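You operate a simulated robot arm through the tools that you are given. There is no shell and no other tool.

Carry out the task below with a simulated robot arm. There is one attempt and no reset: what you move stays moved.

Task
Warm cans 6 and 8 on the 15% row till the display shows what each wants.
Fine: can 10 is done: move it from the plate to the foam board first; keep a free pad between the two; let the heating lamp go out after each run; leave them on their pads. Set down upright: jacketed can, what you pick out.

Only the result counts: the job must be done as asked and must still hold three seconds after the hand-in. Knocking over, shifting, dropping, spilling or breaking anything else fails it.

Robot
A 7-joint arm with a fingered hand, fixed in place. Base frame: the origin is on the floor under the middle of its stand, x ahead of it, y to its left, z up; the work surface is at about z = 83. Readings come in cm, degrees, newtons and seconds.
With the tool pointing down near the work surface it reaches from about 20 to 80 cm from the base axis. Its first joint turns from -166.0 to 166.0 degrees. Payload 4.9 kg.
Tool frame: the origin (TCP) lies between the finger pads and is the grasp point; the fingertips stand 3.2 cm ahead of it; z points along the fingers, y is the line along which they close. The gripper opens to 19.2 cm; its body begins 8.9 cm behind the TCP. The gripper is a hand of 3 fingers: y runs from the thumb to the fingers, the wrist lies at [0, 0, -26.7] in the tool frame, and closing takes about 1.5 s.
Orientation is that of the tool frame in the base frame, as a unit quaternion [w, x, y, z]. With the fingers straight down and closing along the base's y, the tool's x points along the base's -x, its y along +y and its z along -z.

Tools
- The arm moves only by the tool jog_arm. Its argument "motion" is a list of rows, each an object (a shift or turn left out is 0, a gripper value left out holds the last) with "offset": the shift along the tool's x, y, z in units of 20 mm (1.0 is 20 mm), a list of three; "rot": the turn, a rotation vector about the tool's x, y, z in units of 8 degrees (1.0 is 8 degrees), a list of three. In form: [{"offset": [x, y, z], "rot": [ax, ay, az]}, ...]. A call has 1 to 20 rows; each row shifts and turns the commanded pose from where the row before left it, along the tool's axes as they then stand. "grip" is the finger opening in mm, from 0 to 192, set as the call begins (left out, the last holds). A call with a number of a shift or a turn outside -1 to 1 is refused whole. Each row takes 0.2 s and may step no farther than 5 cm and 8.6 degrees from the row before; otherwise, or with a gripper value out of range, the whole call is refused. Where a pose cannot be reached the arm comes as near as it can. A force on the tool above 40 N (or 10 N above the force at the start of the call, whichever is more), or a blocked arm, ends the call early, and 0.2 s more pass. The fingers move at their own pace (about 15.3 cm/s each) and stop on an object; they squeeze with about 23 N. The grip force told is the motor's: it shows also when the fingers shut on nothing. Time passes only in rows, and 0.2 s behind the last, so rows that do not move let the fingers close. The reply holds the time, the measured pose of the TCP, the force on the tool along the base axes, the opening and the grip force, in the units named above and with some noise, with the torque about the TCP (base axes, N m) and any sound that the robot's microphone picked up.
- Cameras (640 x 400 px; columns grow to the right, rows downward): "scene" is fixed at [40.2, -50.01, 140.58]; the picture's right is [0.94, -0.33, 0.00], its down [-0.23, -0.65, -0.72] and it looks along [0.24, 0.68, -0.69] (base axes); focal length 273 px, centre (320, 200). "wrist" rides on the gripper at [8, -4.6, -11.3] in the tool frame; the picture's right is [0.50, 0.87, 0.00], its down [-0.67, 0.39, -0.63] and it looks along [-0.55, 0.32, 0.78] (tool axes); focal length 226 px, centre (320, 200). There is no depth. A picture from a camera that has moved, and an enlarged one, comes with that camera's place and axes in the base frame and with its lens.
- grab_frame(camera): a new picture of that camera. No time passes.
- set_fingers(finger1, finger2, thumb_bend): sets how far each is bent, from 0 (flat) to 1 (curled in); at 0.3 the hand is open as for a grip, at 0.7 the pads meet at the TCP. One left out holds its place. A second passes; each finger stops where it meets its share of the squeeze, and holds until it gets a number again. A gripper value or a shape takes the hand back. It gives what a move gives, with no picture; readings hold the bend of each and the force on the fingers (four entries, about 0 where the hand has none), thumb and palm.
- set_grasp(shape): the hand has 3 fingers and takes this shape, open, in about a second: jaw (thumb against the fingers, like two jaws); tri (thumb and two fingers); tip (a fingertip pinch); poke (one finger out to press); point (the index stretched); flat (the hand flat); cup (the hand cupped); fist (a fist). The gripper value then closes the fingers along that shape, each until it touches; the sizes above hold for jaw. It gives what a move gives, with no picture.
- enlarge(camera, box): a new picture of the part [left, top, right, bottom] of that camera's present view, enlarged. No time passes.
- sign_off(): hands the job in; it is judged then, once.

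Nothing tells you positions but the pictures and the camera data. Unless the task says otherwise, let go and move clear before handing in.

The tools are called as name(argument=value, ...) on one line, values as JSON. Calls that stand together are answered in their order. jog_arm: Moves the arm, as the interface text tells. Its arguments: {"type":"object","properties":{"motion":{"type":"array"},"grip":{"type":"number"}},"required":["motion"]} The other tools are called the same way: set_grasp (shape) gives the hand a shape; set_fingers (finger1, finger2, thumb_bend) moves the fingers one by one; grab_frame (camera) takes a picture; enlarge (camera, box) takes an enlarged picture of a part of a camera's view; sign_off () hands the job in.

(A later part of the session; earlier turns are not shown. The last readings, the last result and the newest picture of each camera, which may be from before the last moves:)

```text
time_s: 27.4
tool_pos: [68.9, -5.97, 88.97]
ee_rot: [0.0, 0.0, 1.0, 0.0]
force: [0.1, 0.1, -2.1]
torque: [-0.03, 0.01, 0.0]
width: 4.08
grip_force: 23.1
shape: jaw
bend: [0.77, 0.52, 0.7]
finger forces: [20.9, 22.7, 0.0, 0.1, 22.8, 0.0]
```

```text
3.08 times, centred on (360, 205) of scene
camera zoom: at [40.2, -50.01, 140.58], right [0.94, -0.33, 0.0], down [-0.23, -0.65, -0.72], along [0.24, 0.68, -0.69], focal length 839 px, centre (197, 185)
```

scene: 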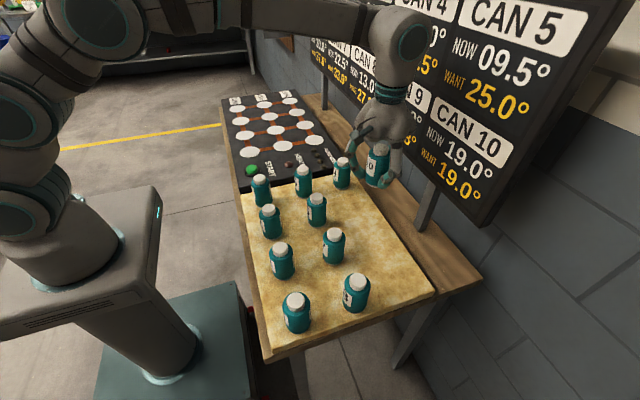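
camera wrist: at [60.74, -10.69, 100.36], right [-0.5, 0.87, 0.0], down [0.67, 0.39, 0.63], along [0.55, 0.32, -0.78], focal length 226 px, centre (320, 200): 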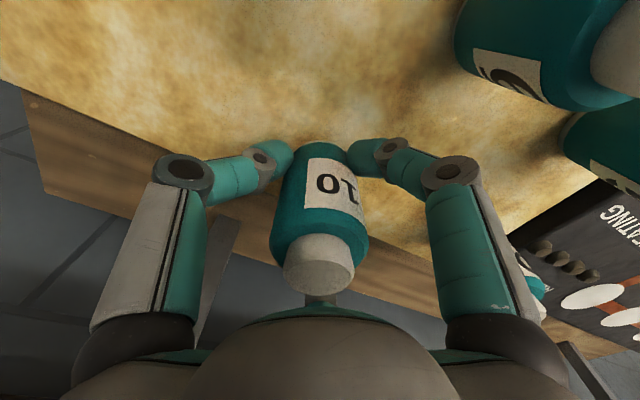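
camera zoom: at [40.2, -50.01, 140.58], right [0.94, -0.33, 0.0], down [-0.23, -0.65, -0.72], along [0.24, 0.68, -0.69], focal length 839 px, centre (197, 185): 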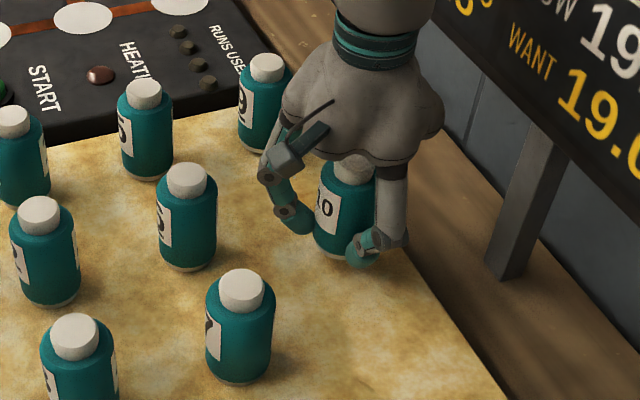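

The can hovers about 1.5–2 cm above the foam with good clearance to neighbours. I lower slowly in 2 mm steps to feel contact.

jog_arm(motion=[{"offset": [0, 0, 0.15]}, {"offset": [0, 0, 0.15]}, {"offset": [0, 0, 0.1]}, {"offset": [0, 0, 0.1]}, {"offset": [0, 0, 0.1]}, {"offset": [0, 0, 0.1]}, {"offset": [0, 0, 0]}])

enlarge(camera="scene", box=[330, 160, 400, 240])

```text
time_s: 29.0
tool_pos: [68.87, -5.92, 87.59]
ee_rot: [-0.001, 0.0, 1.0, 0.0]
force: [-0.3, 0.4, -1.9]
torque: [-0.01, 0.0, 0.03]
width: 4.08
grip_force: 23.5
shape: jaw
bend: [0.77, 0.52, 0.7]
finger forces: [20.9, 22.7, 0.0, 0.0, 22.7, 0.0]
```

```text
5.00 times, centred on (365, 200) of scene
camera zoom: at [40.2, -50.01, 140.58], right [0.94, -0.33, 0.0], down [-0.23, -0.65, -0.72], along [0.24, 0.68, -0.69], focal length 1364 px, centre (95, 200)
```

zoom: 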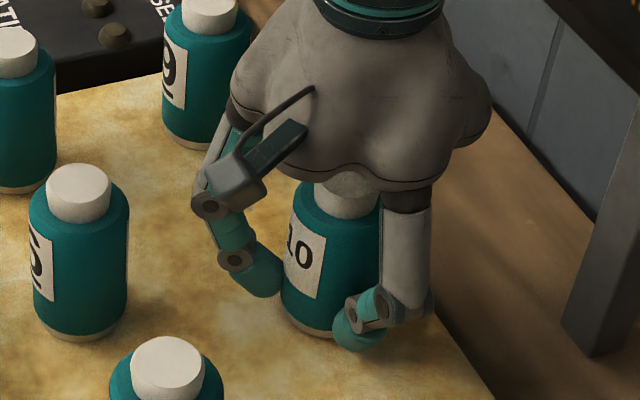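

jog_arm(motion=[{"offset": [0, 0, 0.06]}, {"offset": [0, 0, 0.06]}, {"offset": [0, 0, 0.06]}, {"offset": [0, 0, 0]}])

```text
time_s: 30.0
tool_pos: [68.81, -5.86, 87.34]
ee_rot: [0.0, -0.001, 1.0, 0.0]
force: [-0.8, -2.2, 6.0]
torque: [-0.11, 0.02, -0.03]
width: 4.14
grip_force: 22.9
shape: jaw
bend: [0.77, 0.52, 0.7]
finger forces: [22.0, 23.5, 0.0, 0.0, 25.1, 0.1]
```

Contact with the foam is felt (upward force 6 N). I open the hand to 11 cm and check that can 10 stands.

jog_arm(motion=[{"offset": [0, 0, 0]}, {"offset": [0, 0, 0]}, {"offset": [0, 0, 0]}, {"offset": [0, 0, 0]}, {"offset": [0, 0, 0]}, {"offset": [0, 0, 0]}], grip=110)

grab_frame(camera="wrist")

enlarge(camera="scene", box=[290, 140, 430, 270])

```text
time_s: 31.4
tool_pos: [68.86, -5.87, 87.28]
ee_rot: [0.0, 0.0, 1.0, -0.001]
force: [-0.2, -0.1, 0.5]
torque: [0.02, 0.02, 0.01]
width: 10.92
grip_force: 0.1
shape: jaw
bend: [0.34, 0.34, 0.7]
finger forces: [0.1, 0.0, 0.0, 0.1, 0.0, 0.1]
```

```text
taken
camera wrist: at [60.74, -10.54, 98.65], right [-0.5, 0.87, 0.0], down [0.67, 0.39, 0.63], along [0.55, 0.32, -0.78], focal length 226 px, centre (320, 200)
```

wrist: 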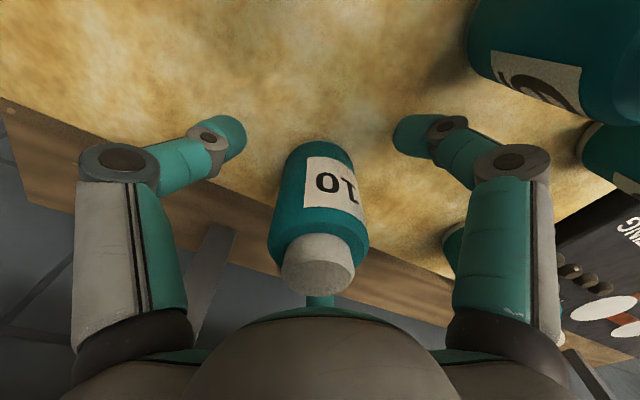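

```text
3.08 times, centred on (360, 205) of scene
camera zoom: at [40.2, -50.01, 140.58], right [0.94, -0.33, 0.0], down [-0.23, -0.65, -0.72], along [0.24, 0.68, -0.69], focal length 839 px, centre (197, 185)
```

zoom: 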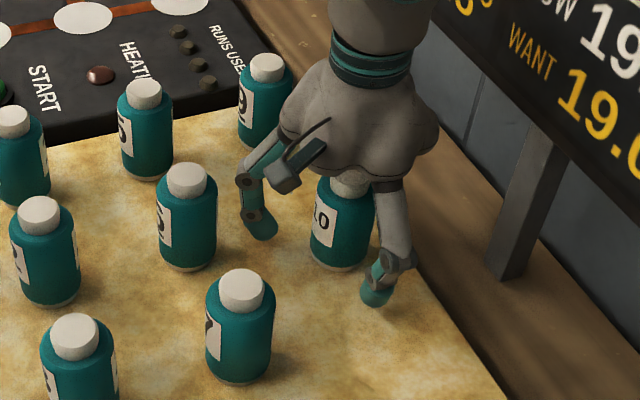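

Can 10 stands upright on the foam. I rise straight up, then move over can 6 at about (55.8, -1.6) and turn the hand 15° so no finger points straight at a neighbouring can.

jog_arm(motion=[{"offset": [0, 0, -0.98]}, {"offset": [0, 0, -0.98]}, {"offset": [0, 0, -0.98]}, {"offset": [0, 0, -0.98]}, {"offset": [0, 0, -0.98]}, {"offset": [0, 0, -0.98]}, {"offset": [0, 0, -0.98]}, {"offset": [0, 0, -0.98]}, {"offset": [0, 0, -0.98]}, {"offset": [0.924, 0.31, 0]}, {"offset": [0.924, 0.31, 0]}, {"offset": [0.924, 0.31, 0]}, {"offset": [0.924, 0.31, 0]}, {"offset": [0.924, 0.31, 0]}, {"offset": [0.924, 0.31, 0]}, {"offset": [0.924, 0.31, 0]}, {"rot": [0, 0, -0.94]}, {"rot": [0, 0, -0.94]}, {"offset": [0, 0, 0]}])

grab_frame(camera="wrist")

grab_frame(camera="scene")

```text
time_s: 35.4
tool_pos: [55.93, -1.68, 104.86]
ee_rot: [0.0, -0.131, 0.991, 0.0]
force: [-0.1, -0.3, -0.1]
torque: [-0.03, -0.01, -0.03]
width: 10.95
grip_force: 0.1
shape: jaw
bend: [0.34, 0.33, 0.7]
finger forces: [0.1, 0.1, 0.0, 0.0, 0.0, 0.1]
```

```text
taken
camera wrist: at [49.24, -8.14, 116.24], right [-0.71, 0.71, 0.0], down [0.55, 0.55, 0.63], along [0.45, 0.45, -0.78], focal length 226 px, centre (320, 200)
```

wrist: 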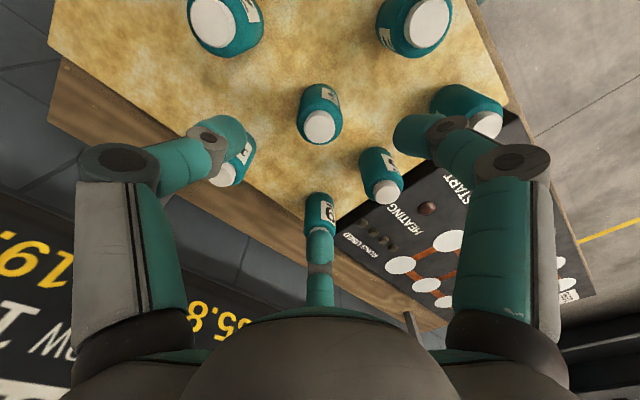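

```text
taken
```

scene: 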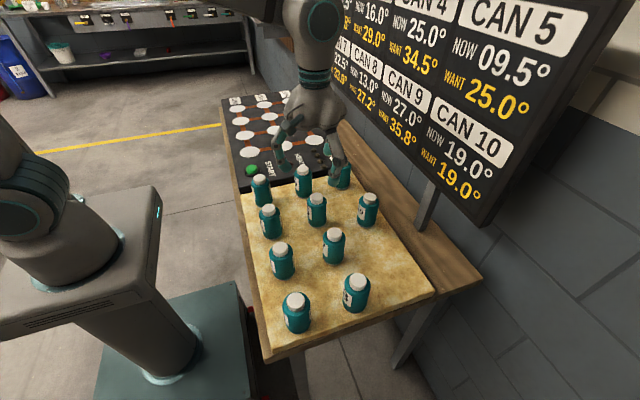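

Can 6 lines up with the tool axis in the wrist view. I zoom in to verify centring and its label before descending.

enlarge(camera="wrist", box=[260, 60, 380, 180])

enlarge(camera="scene", box=[240, 120, 400, 240])

```text
3.33 times, centred on (320, 120) of wrist
camera zoom: at [49.24, -8.14, 116.24], right [-0.71, 0.71, 0.0], down [0.55, 0.55, 0.63], along [0.45, 0.45, -0.78], focal length 754 px, centre (320, 467)
```

zoom: 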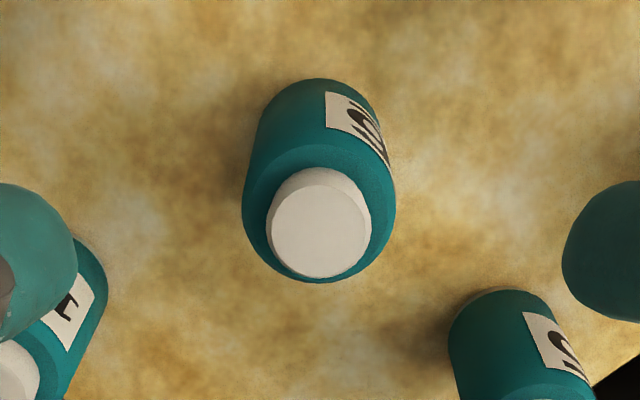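

```text
3.33 times, centred on (320, 180) of scene
camera zoom: at [40.2, -50.01, 140.58], right [0.94, -0.33, 0.0], down [-0.23, -0.65, -0.72], along [0.24, 0.68, -0.69], focal length 909 px, centre (320, 267)
```

zoom: 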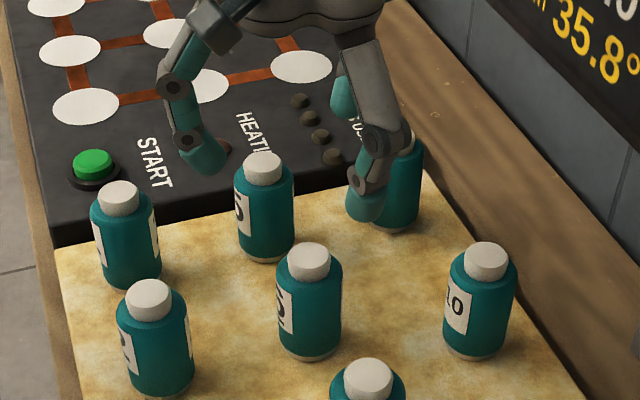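

Alignment is good. I narrow the opening to 9 cm and descend in two stages, checking clearance to the neighbours midway.

jog_arm(motion=[{"offset": [0, 0, 0.9]}, {"offset": [0, 0, 0.9]}, {"offset": [0, 0, 0.9]}, {"offset": [0, 0, 0.9]}, {"offset": [0, 0, 0.9]}, {"offset": [0, 0, 0.5]}, {"offset": [0, 0, 0]}], grip=90)

grab_frame(camera="wrist")

enlarge(camera="scene", box=[250, 130, 390, 270])

```text
time_s: 37.0
tool_pos: [55.76, -1.56, 94.8]
ee_rot: [0.0, -0.13, 0.991, 0.0]
force: [0.2, 0.6, -0.1]
torque: [0.0, 0.0, -0.01]
width: 9.04
grip_force: 0.1
shape: jaw
bend: [0.38, 0.38, 0.7]
finger forces: [0.0, 0.0, 0.0, 0.1, 0.0, 0.0]
```

```text
taken
camera wrist: at [49.22, -8.15, 106.19], right [-0.71, 0.71, 0.0], down [0.55, 0.55, 0.63], along [0.45, 0.45, -0.78], focal length 226 px, centre (320, 200)
```

wrist: 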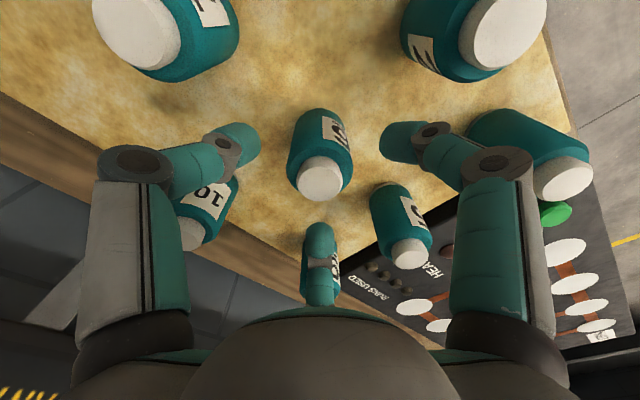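

```text
2.86 times, centred on (320, 200) of scene
camera zoom: at [40.2, -50.01, 140.58], right [0.94, -0.33, 0.0], down [-0.23, -0.65, -0.72], along [0.24, 0.68, -0.69], focal length 780 px, centre (320, 200)
```

zoom: 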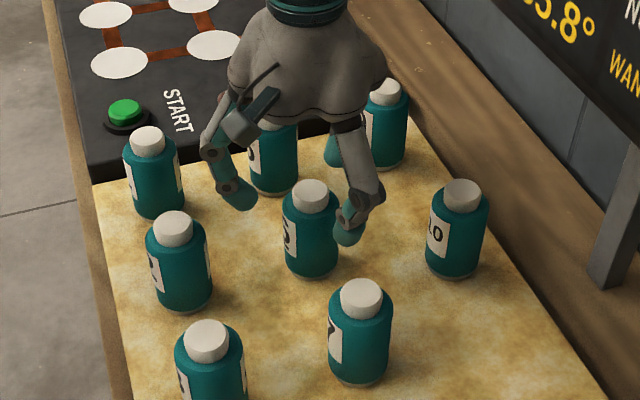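

The fingers sit in the gaps between cans 2, 5, 7 and 10. I go down the remaining 7 cm.

jog_arm(motion=[{"offset": [0, 0, 0.7]}, {"offset": [0, 0, 0.7]}, {"offset": [0, 0, 0.7]}, {"offset": [0, 0, 0.7]}, {"offset": [0, 0, 0.7]}, {"offset": [0, 0, 0]}])

grab_frame(camera="wrist")

enlarge(camera="scene", box=[250, 130, 390, 270])

```text
time_s: 38.4
tool_pos: [55.98, -1.81, 87.94]
ee_rot: [0.001, -0.13, 0.992, -0.001]
force: [0.5, 0.0, 0.6]
torque: [-0.01, 0.02, -0.03]
width: 9.04
grip_force: 0.1
shape: jaw
bend: [0.38, 0.38, 0.7]
finger forces: [0.0, 0.0, 0.1, 0.0, 0.0, 0.0]
```

```text
taken
camera wrist: at [49.26, -8.23, 99.2], right [-0.71, 0.71, 0.0], down [0.55, 0.55, 0.63], along [0.45, 0.45, -0.78], focal length 226 px, centre (320, 200)
```

wrist: 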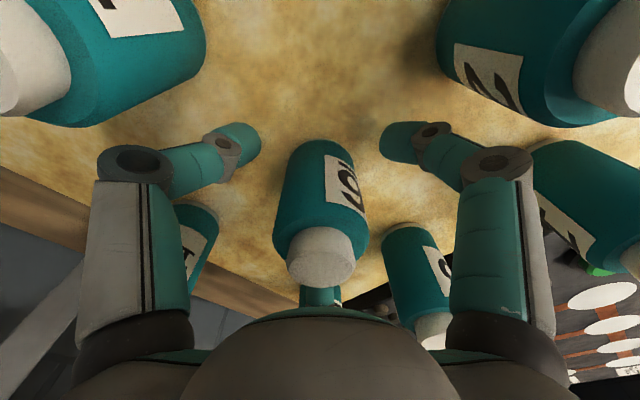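

```text
2.86 times, centred on (320, 200) of scene
camera zoom: at [40.2, -50.01, 140.58], right [0.94, -0.33, 0.0], down [-0.23, -0.65, -0.72], along [0.24, 0.68, -0.69], focal length 780 px, centre (320, 200)
```

zoom: 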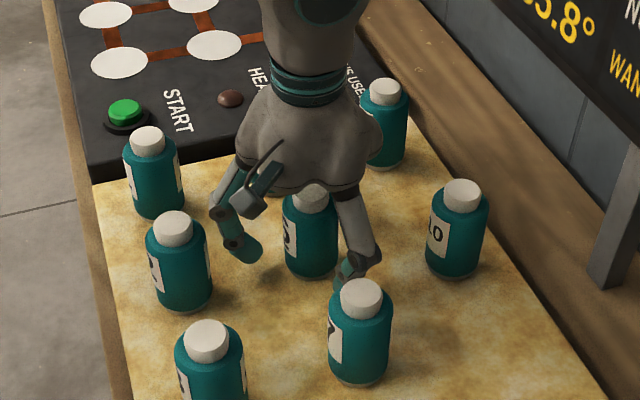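

No contact so far; can 6 is centred. I close on it.

jog_arm(motion=[{"offset": [0, 0, 0]}, {"offset": [0, 0, 0]}, {"offset": [0, 0, 0]}, {"offset": [0, 0, 0]}, {"offset": [0, 0, 0]}, {"offset": [0, 0, 0]}, {"offset": [0, 0, 0]}, {"offset": [0, 0, 0]}], grip=20)

grab_frame(camera="wrist")

enlarge(camera="scene", box=[250, 130, 390, 270])

```text
time_s: 40.2
tool_pos: [55.94, -1.71, 87.8]
ee_rot: [0.001, -0.131, 0.991, 0.0]
force: [0.4, 0.3, -0.3]
torque: [-0.02, 0.01, 0.01]
width: 4.51
grip_force: 23.1
shape: jaw
bend: [0.78, 0.78, 0.7]
finger forces: [20.2, 21.0, 0.0, 0.1, 20.3, 0.1]
```

```text
taken
camera wrist: at [49.25, -8.23, 99.21], right [-0.71, 0.71, 0.0], down [0.55, 0.55, 0.63], along [0.45, 0.45, -0.78], focal length 226 px, centre (320, 200)
```

wrist: 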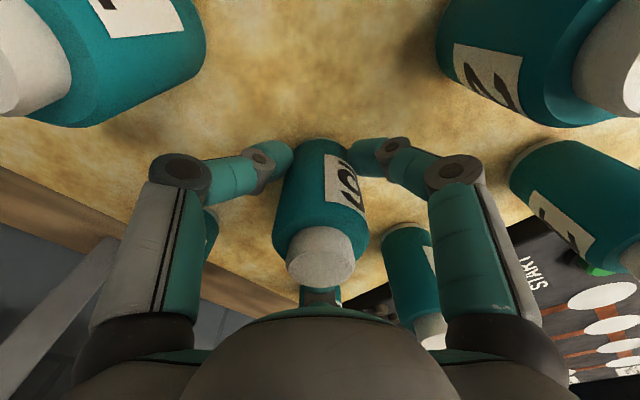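

```text
2.86 times, centred on (320, 200) of scene
camera zoom: at [40.2, -50.01, 140.58], right [0.94, -0.33, 0.0], down [-0.23, -0.65, -0.72], along [0.24, 0.68, -0.69], focal length 780 px, centre (320, 200)
```

zoom: 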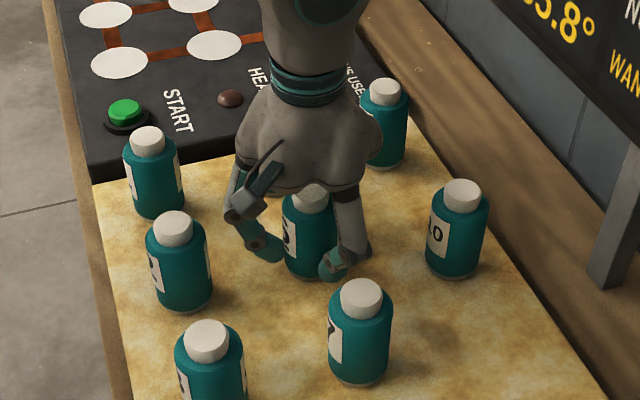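

Grip is firm on all three fingers. I lift can 6 clear, turn the hand back, and check.

jog_arm(motion=[{"offset": [0, 0, -0.4]}, {"offset": [0, 0, -0.6]}, {"offset": [0, 0, -0.9]}, {"offset": [0, 0, -0.9]}, {"offset": [0, 0, -0.9]}, {"offset": [0, 0, -0.9]}, {"offset": [0, 0, -0.9]}, {"offset": [0, 0, -0.9]}, {"offset": [0, 0, -0.8]}, {"rot": [0, 0, 0.94]}, {"rot": [0, 0, 0.94]}, {"offset": [0, 0, 0]}])

grab_frame(camera="wrist")

grab_frame(camera="scene")

```text
time_s: 42.8
tool_pos: [55.81, -1.6, 102.28]
ee_rot: [0.0, 0.001, 1.0, 0.0]
force: [0.1, -1.0, -1.7]
torque: [0.02, 0.03, -0.02]
width: 4.51
grip_force: 23.7
shape: jaw
bend: [0.78, 0.78, 0.7]
finger forces: [20.2, 20.9, 0.0, 0.0, 20.3, 0.1]
```

```text
taken
camera wrist: at [47.71, -6.28, 113.7], right [-0.5, 0.87, 0.0], down [0.67, 0.39, 0.63], along [0.55, 0.32, -0.78], focal length 226 px, centre (320, 200)
```

wrist: 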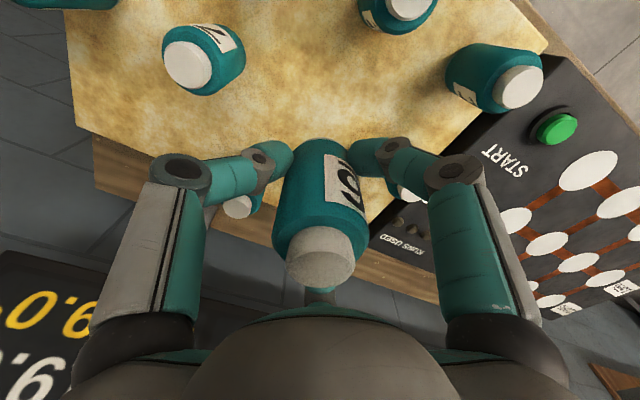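

```text
taken
```

scene: 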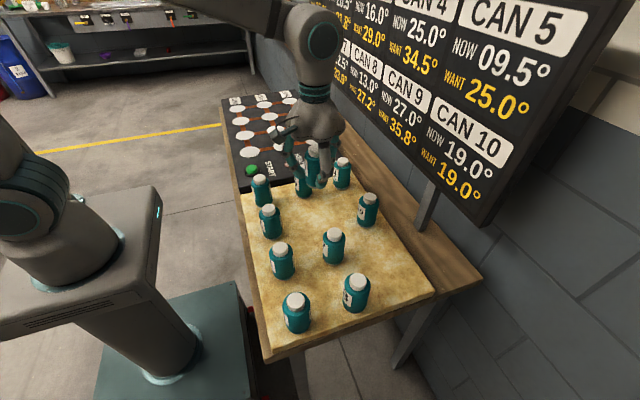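

Can 6 is held upright well above the rest. I carry it straight along +y by 40 cm to above the first 15% pad.

jog_arm(motion=[{"offset": [0, 1, 0]}, {"offset": [0, 1, 0]}, {"offset": [0, 1, 0]}, {"offset": [0, 1, 0]}, {"offset": [0, 1, 0]}, {"offset": [0, 1, 0]}, {"offset": [0, 1, 0]}, {"offset": [0, 1, 0]}, {"offset": [0, 1, 0]}, {"offset": [0, 1, 0]}, {"offset": [0, 1, 0]}, {"offset": [0, 1, 0]}, {"offset": [0, 1, 0]}, {"offset": [0, 1, 0]}, {"offset": [0, 1, 0]}, {"offset": [0, 1, 0]}, {"offset": [0, 1, 0]}, {"offset": [0, 1, 0]}, {"offset": [0, 1, 0]}, {"offset": [0, 1, 0]}])

grab_frame(camera="wrist")

enlarge(camera="scene", box=[210, 60, 350, 190])

```text
time_s: 47.0
tool_pos: [55.92, 38.38, 102.47]
ee_rot: [0.0, 0.0, 1.0, -0.001]
force: [0.2, 0.7, -1.2]
torque: [-0.01, -0.01, 0.0]
width: 4.53
grip_force: 23.1
shape: jaw
bend: [0.78, 0.78, 0.7]
finger forces: [20.3, 21.2, 0.1, 0.0, 20.6, 0.0]
```

```text
taken
camera wrist: at [47.83, 33.74, 113.65], right [-0.5, 0.87, 0.0], down [0.67, 0.39, 0.63], along [0.55, 0.32, -0.77], focal length 226 px, centre (320, 200)
```

wrist: 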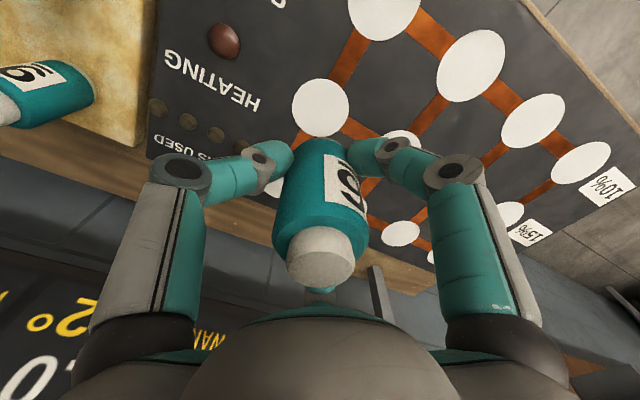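

```text
3.08 times, centred on (280, 125) of scene
camera zoom: at [40.2, -50.01, 140.58], right [0.94, -0.33, 0.0], down [-0.23, -0.65, -0.72], along [0.24, 0.68, -0.69], focal length 839 px, centre (443, 431)
```

zoom: 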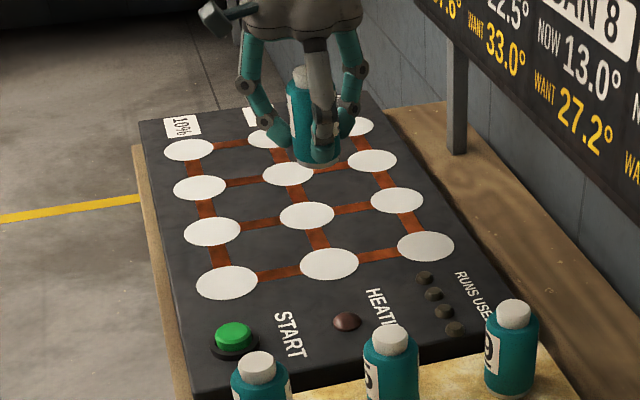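

Can 6 hangs over the first 15% pad, centred in the wrist view. I descend most of the way, then verify before touching down.

jog_arm(motion=[{"offset": [0.05, 0, 0.9]}, {"offset": [0, 0, 0.9]}, {"offset": [0, 0, 0.9]}, {"offset": [0, 0, 0.9]}, {"offset": [0, 0, 0.9]}, {"offset": [0, 0, 0.9]}, {"offset": [0, 0, 0.5]}, {"offset": [0, 0, 0]}])

grab_frame(camera="wrist")

enlarge(camera="scene", box=[230, 90, 330, 180])

```text
time_s: 48.8
tool_pos: [55.98, 38.53, 90.47]
ee_rot: [0.0, 0.0, 1.0, 0.0]
force: [0.3, -0.1, -1.6]
torque: [0.03, 0.01, 0.03]
width: 4.52
grip_force: 22.8
shape: jaw
bend: [0.78, 0.78, 0.7]
finger forces: [20.2, 21.1, 0.0, 0.0, 20.4, 0.1]
```

```text
taken
camera wrist: at [47.82, 33.9, 101.8], right [-0.5, 0.87, 0.0], down [0.67, 0.39, 0.63], along [0.55, 0.32, -0.78], focal length 226 px, centre (320, 200)
```

wrist: 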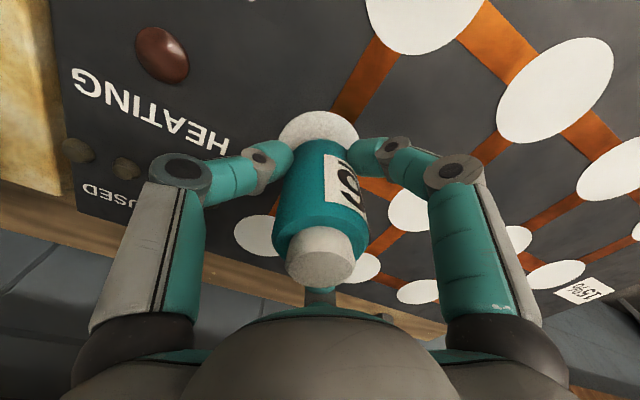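

```text
4.44 times, centred on (280, 135) of scene
camera zoom: at [40.2, -50.01, 140.58], right [0.94, -0.33, 0.0], down [-0.23, -0.65, -0.72], along [0.24, 0.68, -0.69], focal length 1212 px, centre (498, 489)
```

zoom: 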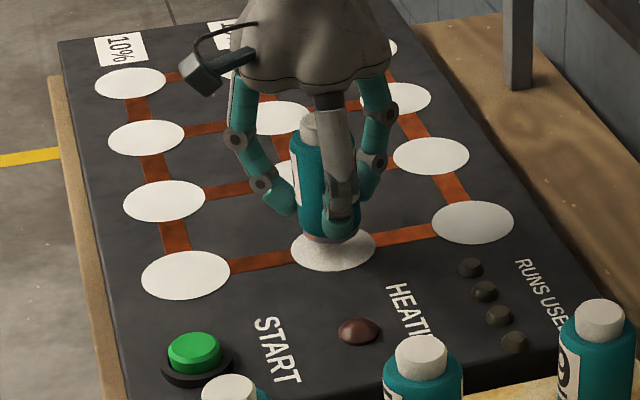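

The can is about 1.4 cm above the pad. I zoom tighter to compare the can's bottom with the pad outline before setting it down.

enlarge(camera="scene", box=[280, 110, 325, 155])

enlarge(camera="wrist", box=[250, 90, 390, 220])

```text
8.89 times, centred on (302, 132) of scene
camera zoom: at [40.2, -50.01, 140.58], right [0.94, -0.33, 0.0], down [-0.23, -0.65, -0.72], along [0.24, 0.68, -0.69], focal length 2425 px, centre (476, 800)
```

zoom: 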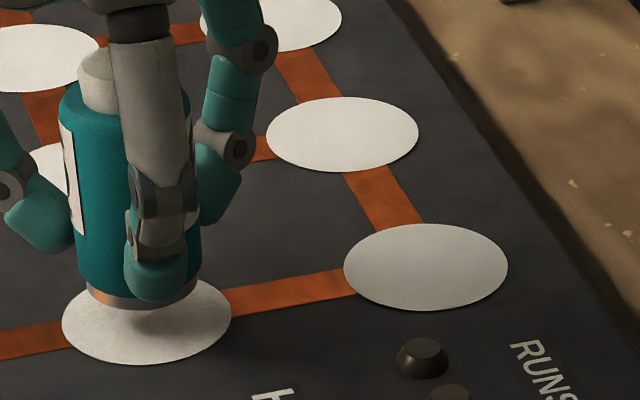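

```text
3.08 times, centred on (320, 155) of wrist
camera zoom: at [47.82, 33.9, 101.8], right [-0.5, 0.87, 0.0], down [0.67, 0.39, 0.63], along [0.55, 0.32, -0.78], focal length 696 px, centre (320, 338)
```

zoom: 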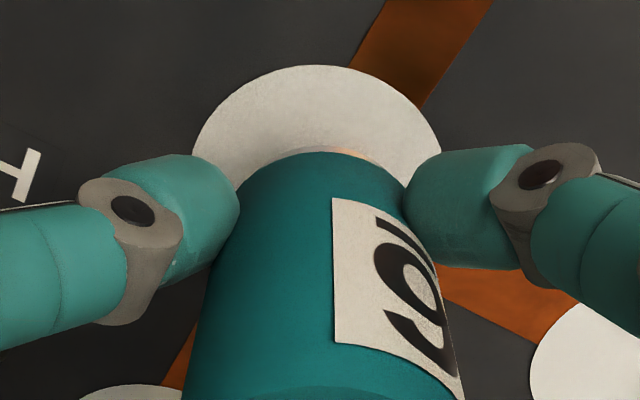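

The can is centred on the pad within about 3 mm, hovering around 1.5–2 cm. I nudge 2 mm and lower in small steps until I feel contact.

jog_arm(motion=[{"offset": [-0.1, 0, 0.1]}, {"offset": [0, 0, 0.1]}, {"offset": [0, 0, 0.1]}, {"offset": [0, 0, 0.1]}, {"offset": [0, 0, 0.1]}, {"offset": [0, 0, 0.08]}, {"offset": [0, 0, 0]}])

```text
time_s: 50.4
tool_pos: [55.99, 38.37, 89.41]
ee_rot: [0.0, -0.001, 1.0, 0.0]
force: [-0.2, 0.2, -2.0]
torque: [-0.01, -0.01, 0.04]
width: 4.55
grip_force: 23.1
shape: jaw
bend: [0.78, 0.78, 0.7]
finger forces: [20.1, 21.1, 0.0, 0.0, 20.4, 0.0]
```

jog_arm(motion=[{"offset": [0, 0, 0.06]}, {"offset": [0, 0, 0.06]}, {"offset": [0, 0, 0.06]}, {"offset": [0, 0, 0]}])

```text
time_s: 51.4
tool_pos: [56.05, 38.47, 89.09]
ee_rot: [0.0, 0.001, 1.0, 0.0]
force: [-0.4, 0.1, -2.1]
torque: [-0.01, 0.0, -0.02]
width: 4.53
grip_force: 23.2
shape: jaw
bend: [0.78, 0.78, 0.7]
finger forces: [20.2, 21.1, 0.1, 0.0, 20.4, 0.0]
```

No contact yet, so I keep lowering in about 1 mm steps.

jog_arm(motion=[{"offset": [0, 0, 0.05]}, {"offset": [0, 0, 0.05]}, {"offset": [0, 0, 0.05]}, {"offset": [0, 0, 0]}])

enlarge(camera="scene", box=[280, 110, 325, 155])

```text
time_s: 52.4
tool_pos: [56.12, 38.52, 88.9]
ee_rot: [0.001, -0.001, 1.0, 0.001]
force: [-1.2, 1.2, 4.6]
torque: [-0.01, -0.04, -0.03]
width: 4.52
grip_force: 23.2
shape: jaw
bend: [0.78, 0.78, 0.7]
finger forces: [21.4, 21.9, 0.1, 0.1, 20.9, 0.0]
```

```text
8.89 times, centred on (302, 132) of scene
camera zoom: at [40.2, -50.01, 140.58], right [0.94, -0.33, 0.0], down [-0.23, -0.65, -0.72], along [0.24, 0.68, -0.69], focal length 2425 px, centre (476, 800)
```

zoom: 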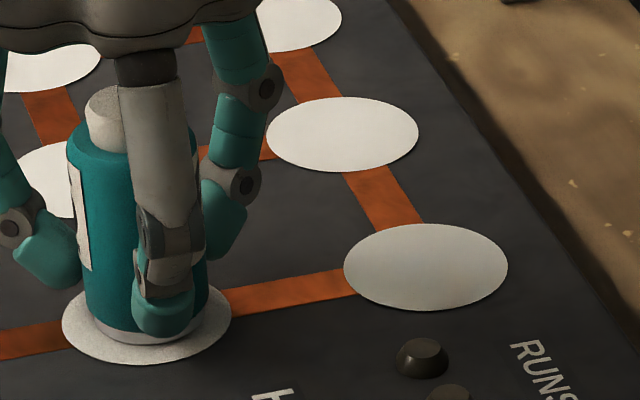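

Contact felt (4.6 N) and the can sits in the middle of its pad. I open the hand.

jog_arm(motion=[{"offset": [0, 0, 0]}, {"offset": [0, 0, 0]}, {"offset": [0, 0, 0]}, {"offset": [0, 0, 0]}, {"offset": [0, 0, 0]}, {"offset": [0, 0, 0]}], grip=110)

grab_frame(camera="wrist")

enlarge(camera="scene", box=[230, 90, 330, 180])

```text
time_s: 53.8
tool_pos: [55.98, 38.45, 88.7]
ee_rot: [0.0, 0.001, 1.0, -0.001]
force: [-0.1, -0.1, 0.1]
torque: [0.02, 0.0, 0.03]
width: 10.93
grip_force: 0.1
shape: jaw
bend: [0.34, 0.34, 0.7]
finger forces: [0.0, 0.0, 0.0, 0.2, 0.0, 0.1]
```

```text
taken
camera wrist: at [47.92, 33.78, 100.05], right [-0.5, 0.87, 0.0], down [0.67, 0.39, 0.63], along [0.55, 0.32, -0.78], focal length 226 px, centre (320, 200)
```

wrist: 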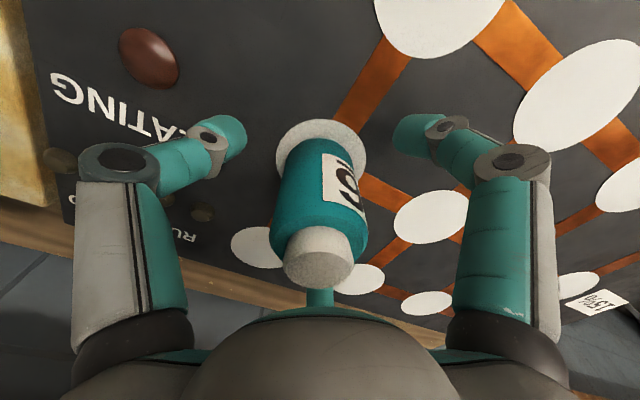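

```text
4.44 times, centred on (280, 135) of scene
camera zoom: at [40.2, -50.01, 140.58], right [0.94, -0.33, 0.0], down [-0.23, -0.65, -0.72], along [0.24, 0.68, -0.69], focal length 1212 px, centre (498, 489)
```

zoom: 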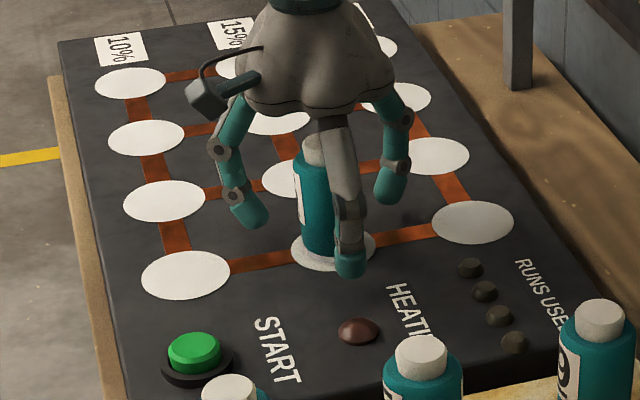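

Can 6 stands on pad 1. I rise, tilt the empty hand 8° outward and probe whether the third pad (y ≈ 63.4, about 84 cm out) is reachable, since it lies beyond the straight-down reach.

jog_arm(motion=[{"offset": [0, 0, -1]}, {"offset": [0, 0, -1]}, {"offset": [0, 0, -1]}, {"offset": [0, 0, -1]}, {"offset": [0, 0, -1]}, {"offset": [0, 0, -1]}, {"offset": [0, 0, -1]}, {"rot": [-0.75, -0.661, 0]}, {"offset": [0, 0, 0]}])

enlarge(camera="scene", box=[210, 60, 350, 190])

```text
time_s: 55.8
tool_pos: [55.92, 38.42, 102.68]
ee_rot: [0.046, 0.0, 0.998, 0.053]
force: [0.2, 0.4, -0.2]
torque: [-0.05, -0.01, 0.04]
width: 10.93
grip_force: 0.0
shape: jaw
bend: [0.34, 0.33, 0.7]
finger forces: [0.0, 0.0, 0.0, 0.1, 0.1, 0.0]
```

```text
3.08 times, centred on (280, 125) of scene
camera zoom: at [40.2, -50.01, 140.58], right [0.94, -0.33, 0.0], down [-0.23, -0.65, -0.72], along [0.24, 0.68, -0.69], focal length 839 px, centre (443, 431)
```

zoom: 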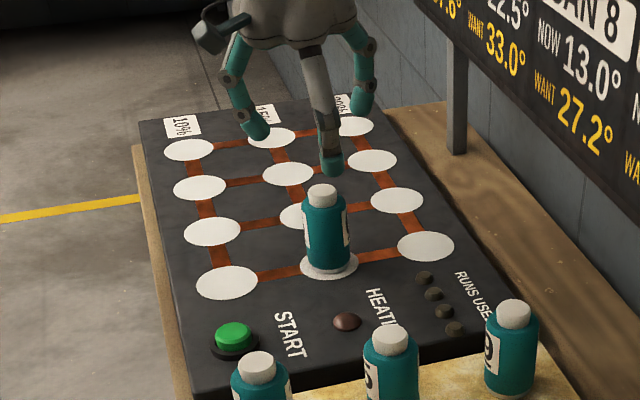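

The tilt is right (fingers lean outward by 8°). Now I move toward pad 3 and down.

jog_arm(motion=[{"offset": [0.005, 0.995, 0.104]}, {"offset": [0.005, 0.995, 0.104]}, {"offset": [0.005, 0.995, 0.104]}, {"offset": [0.005, 0.995, 0.104]}, {"offset": [0.005, 0.995, 0.104]}, {"offset": [0.005, 0.995, 0.104]}, {"offset": [0.087, 0.801, 0.985]}, {"offset": [0.087, 0.801, 0.985]}, {"offset": [0.087, 0.801, 0.985]}, {"offset": [0.087, 0.801, 0.985]}, {"offset": [0.087, 0.801, 0.985]}, {"offset": [0.087, 0.801, 0.985]}, {"offset": [0.087, 0.801, 0.985]}, {"offset": [0, 0, 0]}])

grab_frame(camera="wrist")

grab_frame(camera="scene")

```text
time_s: 58.8
tool_pos: [55.69, 62.65, 89.94]
ee_rot: [0.044, 0.0, 0.998, 0.052]
force: [0.6, 0.2, 0.0]
torque: [-0.01, -0.03, 0.0]
width: 10.97
grip_force: 0.1
shape: jaw
bend: [0.34, 0.33, 0.7]
finger forces: [0.1, 0.1, 0.0, 0.0, 0.0, 0.0]
out of reach, approached as far as the arm can: row 13
```

```text
taken
camera wrist: at [46.62, 56.9, 99.92], right [-0.5, 0.86, 0.04], down [0.61, 0.32, 0.73], along [0.61, 0.39, -0.69], focal length 226 px, centre (320, 200)
```

wrist: 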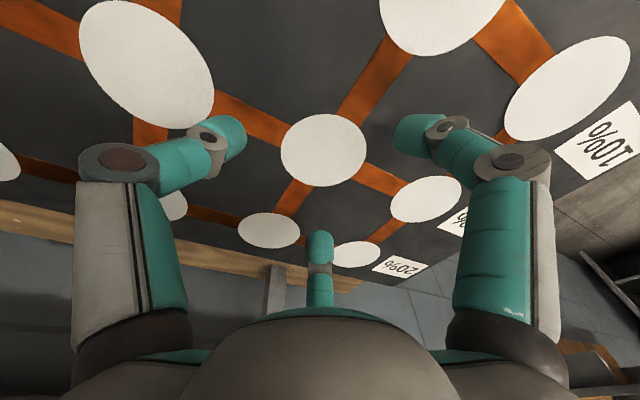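

```text
taken
```

scene: 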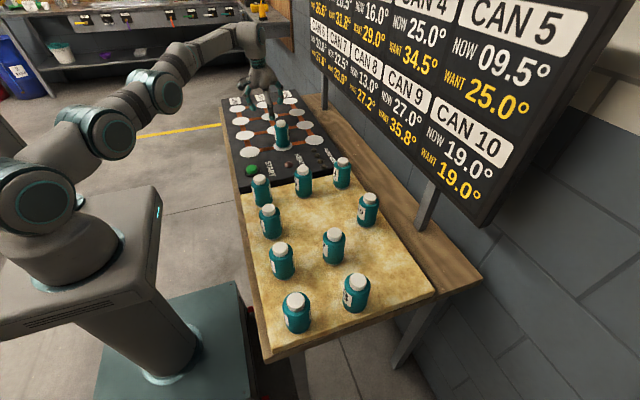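

With 8° tilt the arm gets to 83.8 cm, just short; about 14° will reach pad 3 with margin. I retract, level the hand, and head back to can 8.

jog_arm(motion=[{"offset": [0, 0, -1]}, {"offset": [0, 0, -1]}, {"offset": [0, 0, -1]}, {"offset": [0, 0, -1]}, {"offset": [0, 0, -1]}, {"offset": [0, 0, -1]}, {"offset": [0, 0, -1]}, {"offset": [-0.005, -0.995, -0.104]}, {"offset": [-0.005, -0.995, -0.104]}, {"offset": [-0.005, -0.995, -0.104]}, {"offset": [-0.005, -0.995, -0.104]}, {"offset": [-0.005, -0.995, -0.104]}, {"offset": [-0.005, -0.995, -0.104]}, {"offset": [-0.005, -0.995, -0.104]}, {"offset": [-0.005, -0.995, -0.104]}, {"offset": [-0.005, -0.995, -0.104]}, {"offset": [-0.005, -0.995, -0.104]}, {"rot": [0.75, 0.661, 0]}, {"offset": [0, 0, 0]}])

grab_frame(camera="wrist")

```text
time_s: 62.8
tool_pos: [53.99, 40.39, 103.77]
ee_rot: [0.001, 0.0, 1.0, -0.001]
force: [-0.2, 0.0, 0.2]
torque: [0.0, 0.0, 0.01]
width: 10.94
grip_force: 0.1
shape: jaw
bend: [0.34, 0.33, 0.7]
finger forces: [0.0, 0.0, 0.0, 0.0, 0.0, 0.1]
out of reach, approached as far as the arm can: row 4, 7
```

```text
taken
camera wrist: at [45.91, 35.8, 115.05], right [-0.5, 0.87, 0.0], down [0.67, 0.39, 0.63], along [0.55, 0.32, -0.78], focal length 226 px, centre (320, 200)
```

wrist: 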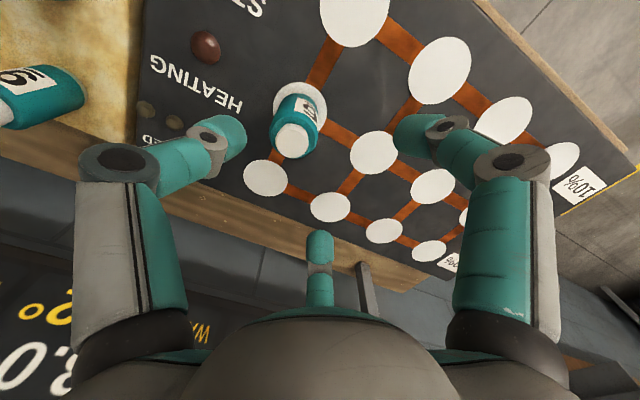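

Can 6 still stands properly on pad 1. I travel back over the foam board toward can 8 at about (56, -26).

jog_arm(motion=[{"offset": [0, -1, 0]}, {"offset": [0, -1, 0]}, {"offset": [0, -1, 0]}, {"offset": [0, -1, 0]}, {"offset": [0, -1, 0]}, {"offset": [0, -1, 0]}, {"offset": [0, -1, 0]}, {"offset": [0, -1, 0]}, {"offset": [0, -1, 0]}, {"offset": [0, -1, 0]}, {"offset": [0, -1, 0]}, {"offset": [0, -1, 0]}, {"offset": [0, -1, 0]}, {"offset": [0, -1, 0]}, {"offset": [0, -1, 0]}, {"offset": [0, -1, 0]}, {"offset": [0, -1, 0]}, {"offset": [0, -1, 0]}, {"offset": [0, -1, 0]}, {"offset": [0, -1, 0]}])

jog_arm(motion=[{"offset": [-0.07, -0.957, 0]}, {"offset": [-0.07, -0.957, 0]}, {"offset": [-0.07, -0.957, 0]}, {"offset": [-0.07, -0.957, 0]}, {"offset": [-0.07, -0.957, 0]}, {"offset": [-0.07, -0.957, 0]}, {"offset": [-0.07, -0.957, 0]}, {"offset": [-0.07, -0.957, 0]}, {"offset": [-0.07, -0.957, 0]}, {"offset": [-0.07, -0.957, 0]}, {"offset": [-0.07, -0.957, 0]}, {"offset": [-0.07, -0.957, 0]}, {"offset": [-0.07, -0.957, 0]}, {"offset": [-0.07, -0.957, 0]}, {"offset": [0, 0, 0]}])

grab_frame(camera="wrist")

enlarge(camera="wrist", box=[260, 60, 380, 180])

grab_frame(camera="scene")

```text
time_s: 67.0
tool_pos: [54.03, 0.45, 104.02]
ee_rot: [0.0, 0.0, 1.0, 0.0]
force: [-0.5, -0.5, 0.1]
torque: [0.01, 0.0, 0.0]
width: 10.96
grip_force: 0.1
shape: jaw
bend: [0.34, 0.33, 0.7]
finger forces: [0.0, 0.0, 0.0, 0.0, 0.0, 0.0]
```

```text
time_s: 70.2
tool_pos: [56.02, -26.41, 103.8]
ee_rot: [0.001, 0.0, 1.0, 0.0]
force: [-0.5, 0.4, -0.4]
torque: [0.01, 0.02, 0.02]
width: 10.95
grip_force: 0.0
shape: jaw
bend: [0.33, 0.33, 0.7]
finger forces: [0.0, 0.0, 0.0, 0.0, 0.0, 0.1]
```

```text
taken
camera wrist: at [47.77, -30.93, 115.09], right [-0.5, 0.87, 0.0], down [0.67, 0.39, 0.63], along [0.55, 0.32, -0.78], focal length 226 px, centre (320, 200)
```

wrist: 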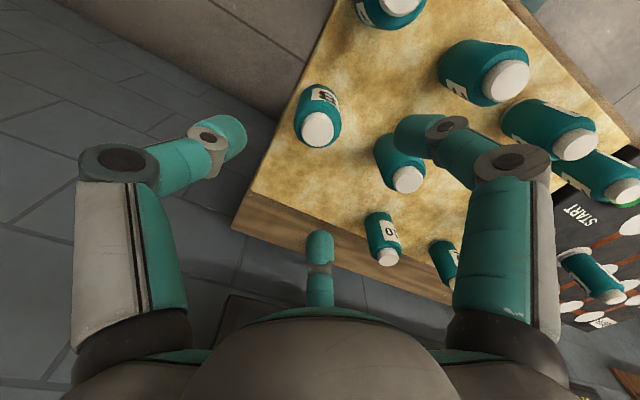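

```text
3.33 times, centred on (320, 120) of wrist
camera zoom: at [47.77, -30.93, 115.09], right [-0.5, 0.87, 0.0], down [0.67, 0.39, 0.63], along [0.55, 0.32, -0.78], focal length 754 px, centre (320, 467)
```

zoom: 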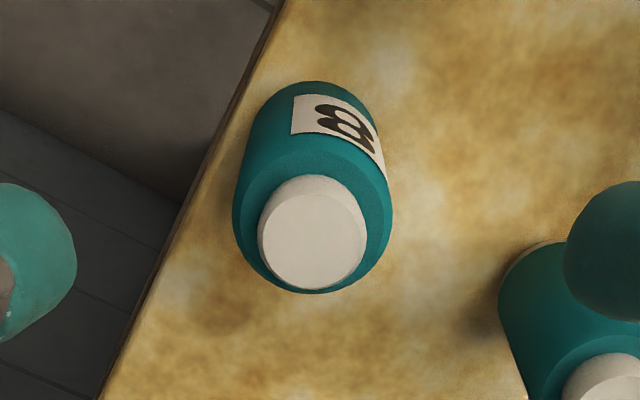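

```text
taken
```

scene: 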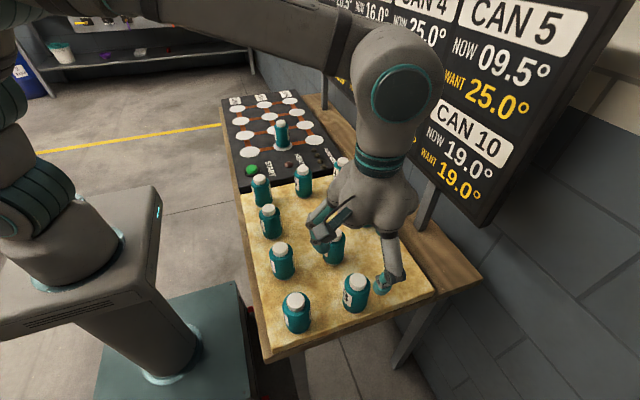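

The label reads 8 clearly, and the can is at about (55.8, -26.6). I turn the hand -15° and tilt it 12° outward so that the same grasp will fit pad 3, then shift onto the can's axis.

jog_arm(motion=[{"rot": [0, 0, 0.9375]}, {"rot": [0, 0, 0.9375]}, {"rot": [0.137, -0.7375, 0]}, {"rot": [0.137, -0.7375, 0]}, {"offset": [-0.036, -0.14, 0.013]}, {"offset": [0, 0, 0]}], grip=100)

grab_frame(camera="wrist")

enlarge(camera="scene", box=[270, 100, 450, 330])

```text
time_s: 71.6
tool_pos: [55.98, -26.59, 103.73]
ee_rot: [0.099, 0.131, 0.986, -0.032]
force: [0.5, 0.3, 0.1]
torque: [-0.03, 0.04, -0.02]
width: 10.05
grip_force: 0.1
shape: jaw
bend: [0.35, 0.35, 0.7]
finger forces: [0.0, 0.0, 0.1, 0.0, 0.1, 0.0]
```

```text
taken
camera wrist: at [44.98, -28.03, 113.36], right [-0.25, 0.96, -0.14], down [0.62, 0.26, 0.74], along [0.75, 0.1, -0.66], focal length 226 px, centre (320, 200)
```

wrist: 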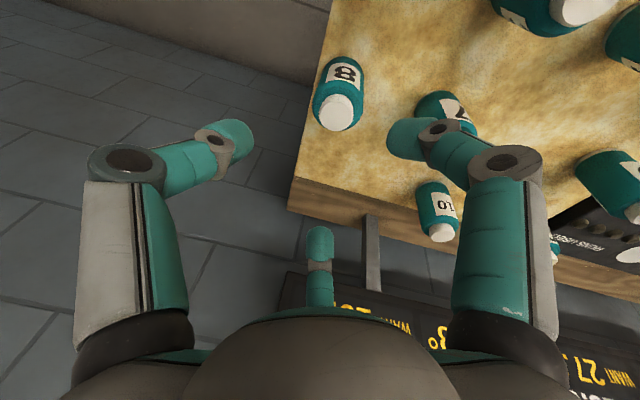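

```text
1.74 times, centred on (360, 215) of scene
camera zoom: at [40.2, -50.01, 140.58], right [0.94, -0.33, 0.0], down [-0.23, -0.65, -0.72], along [0.24, 0.68, -0.69], focal length 474 px, centre (250, 174)
```

zoom: 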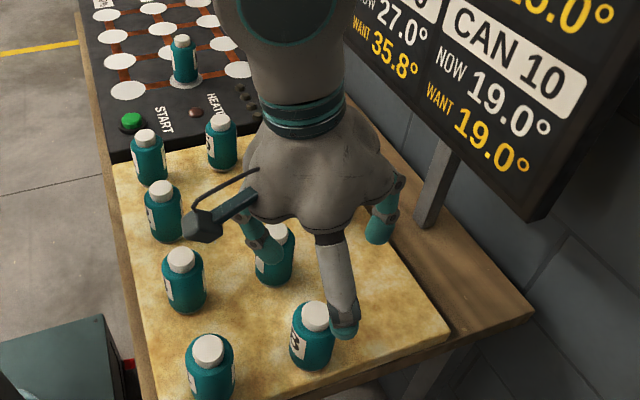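

The cap lies where the axis below the TCP predicts. I lower vertically (in base frame) partway with the tilted hand and check clearances.

jog_arm(motion=[{"offset": [0.184, 0.034, 0.88]}, {"offset": [0.184, 0.034, 0.88]}, {"offset": [0.184, 0.034, 0.88]}, {"offset": [0.184, 0.034, 0.88]}, {"offset": [0, 0, 0]}])

grab_frame(camera="wrist")

enlarge(camera="scene", box=[270, 170, 420, 340])

```text
time_s: 72.8
tool_pos: [55.78, -26.41, 96.52]
ee_rot: [0.099, 0.13, 0.986, -0.032]
force: [-0.1, -0.4, 0.4]
torque: [-0.01, -0.03, 0.0]
width: 10.07
grip_force: 0.0
shape: jaw
bend: [0.35, 0.35, 0.7]
finger forces: [0.0, 0.0, 0.0, 0.0, 0.1, 0.0]
```

```text
taken
camera wrist: at [44.84, -27.97, 106.14], right [-0.25, 0.96, -0.14], down [0.62, 0.26, 0.74], along [0.75, 0.1, -0.66], focal length 226 px, centre (320, 200)
```

wrist: 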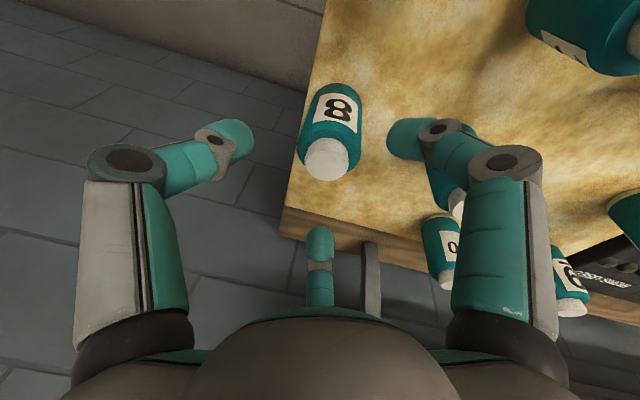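

```text
2.35 times, centred on (345, 255) of scene
camera zoom: at [40.2, -50.01, 140.58], right [0.94, -0.33, 0.0], down [-0.23, -0.65, -0.72], along [0.24, 0.68, -0.69], focal length 642 px, centre (261, 71)
```

zoom: 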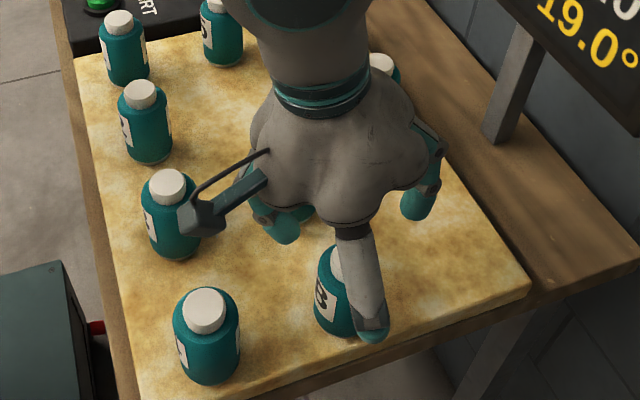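

Clearances look fine, with the camera bracket well above can 4. I finish the descent to grasp height.

jog_arm(motion=[{"offset": [0.177, 0.033, 0.846]}, {"offset": [0.177, 0.033, 0.846]}, {"offset": [0.177, 0.033, 0.846]}, {"offset": [0.177, 0.033, 0.846]}, {"offset": [0.177, 0.033, 0.846]}, {"offset": [0, 0, 0]}])

grab_frame(camera="wrist")

enlarge(camera="scene", box=[270, 170, 420, 340])

```text
time_s: 74.2
tool_pos: [55.85, -26.64, 87.88]
ee_rot: [0.099, 0.13, 0.986, -0.032]
force: [0.6, 0.6, 0.3]
torque: [-0.02, -0.01, -0.03]
width: 10.05
grip_force: 0.0
shape: jaw
bend: [0.35, 0.35, 0.7]
finger forces: [0.0, 0.0, 0.0, 0.0, 0.0, 0.0]
```

```text
taken
camera wrist: at [44.84, -28.09, 97.52], right [-0.25, 0.96, -0.14], down [0.62, 0.26, 0.74], along [0.75, 0.1, -0.66], focal length 226 px, centre (320, 200)
```

wrist: 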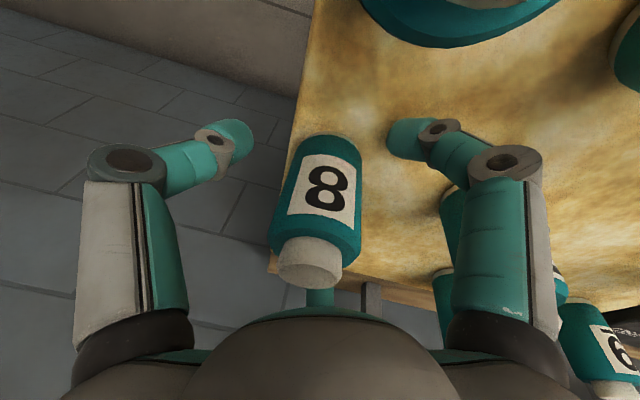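

```text
2.35 times, centred on (345, 255) of scene
camera zoom: at [40.2, -50.01, 140.58], right [0.94, -0.33, 0.0], down [-0.23, -0.65, -0.72], along [0.24, 0.68, -0.69], focal length 642 px, centre (261, 71)
```

zoom: 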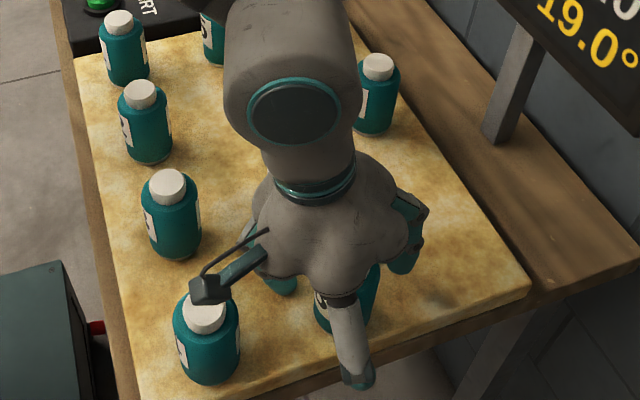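

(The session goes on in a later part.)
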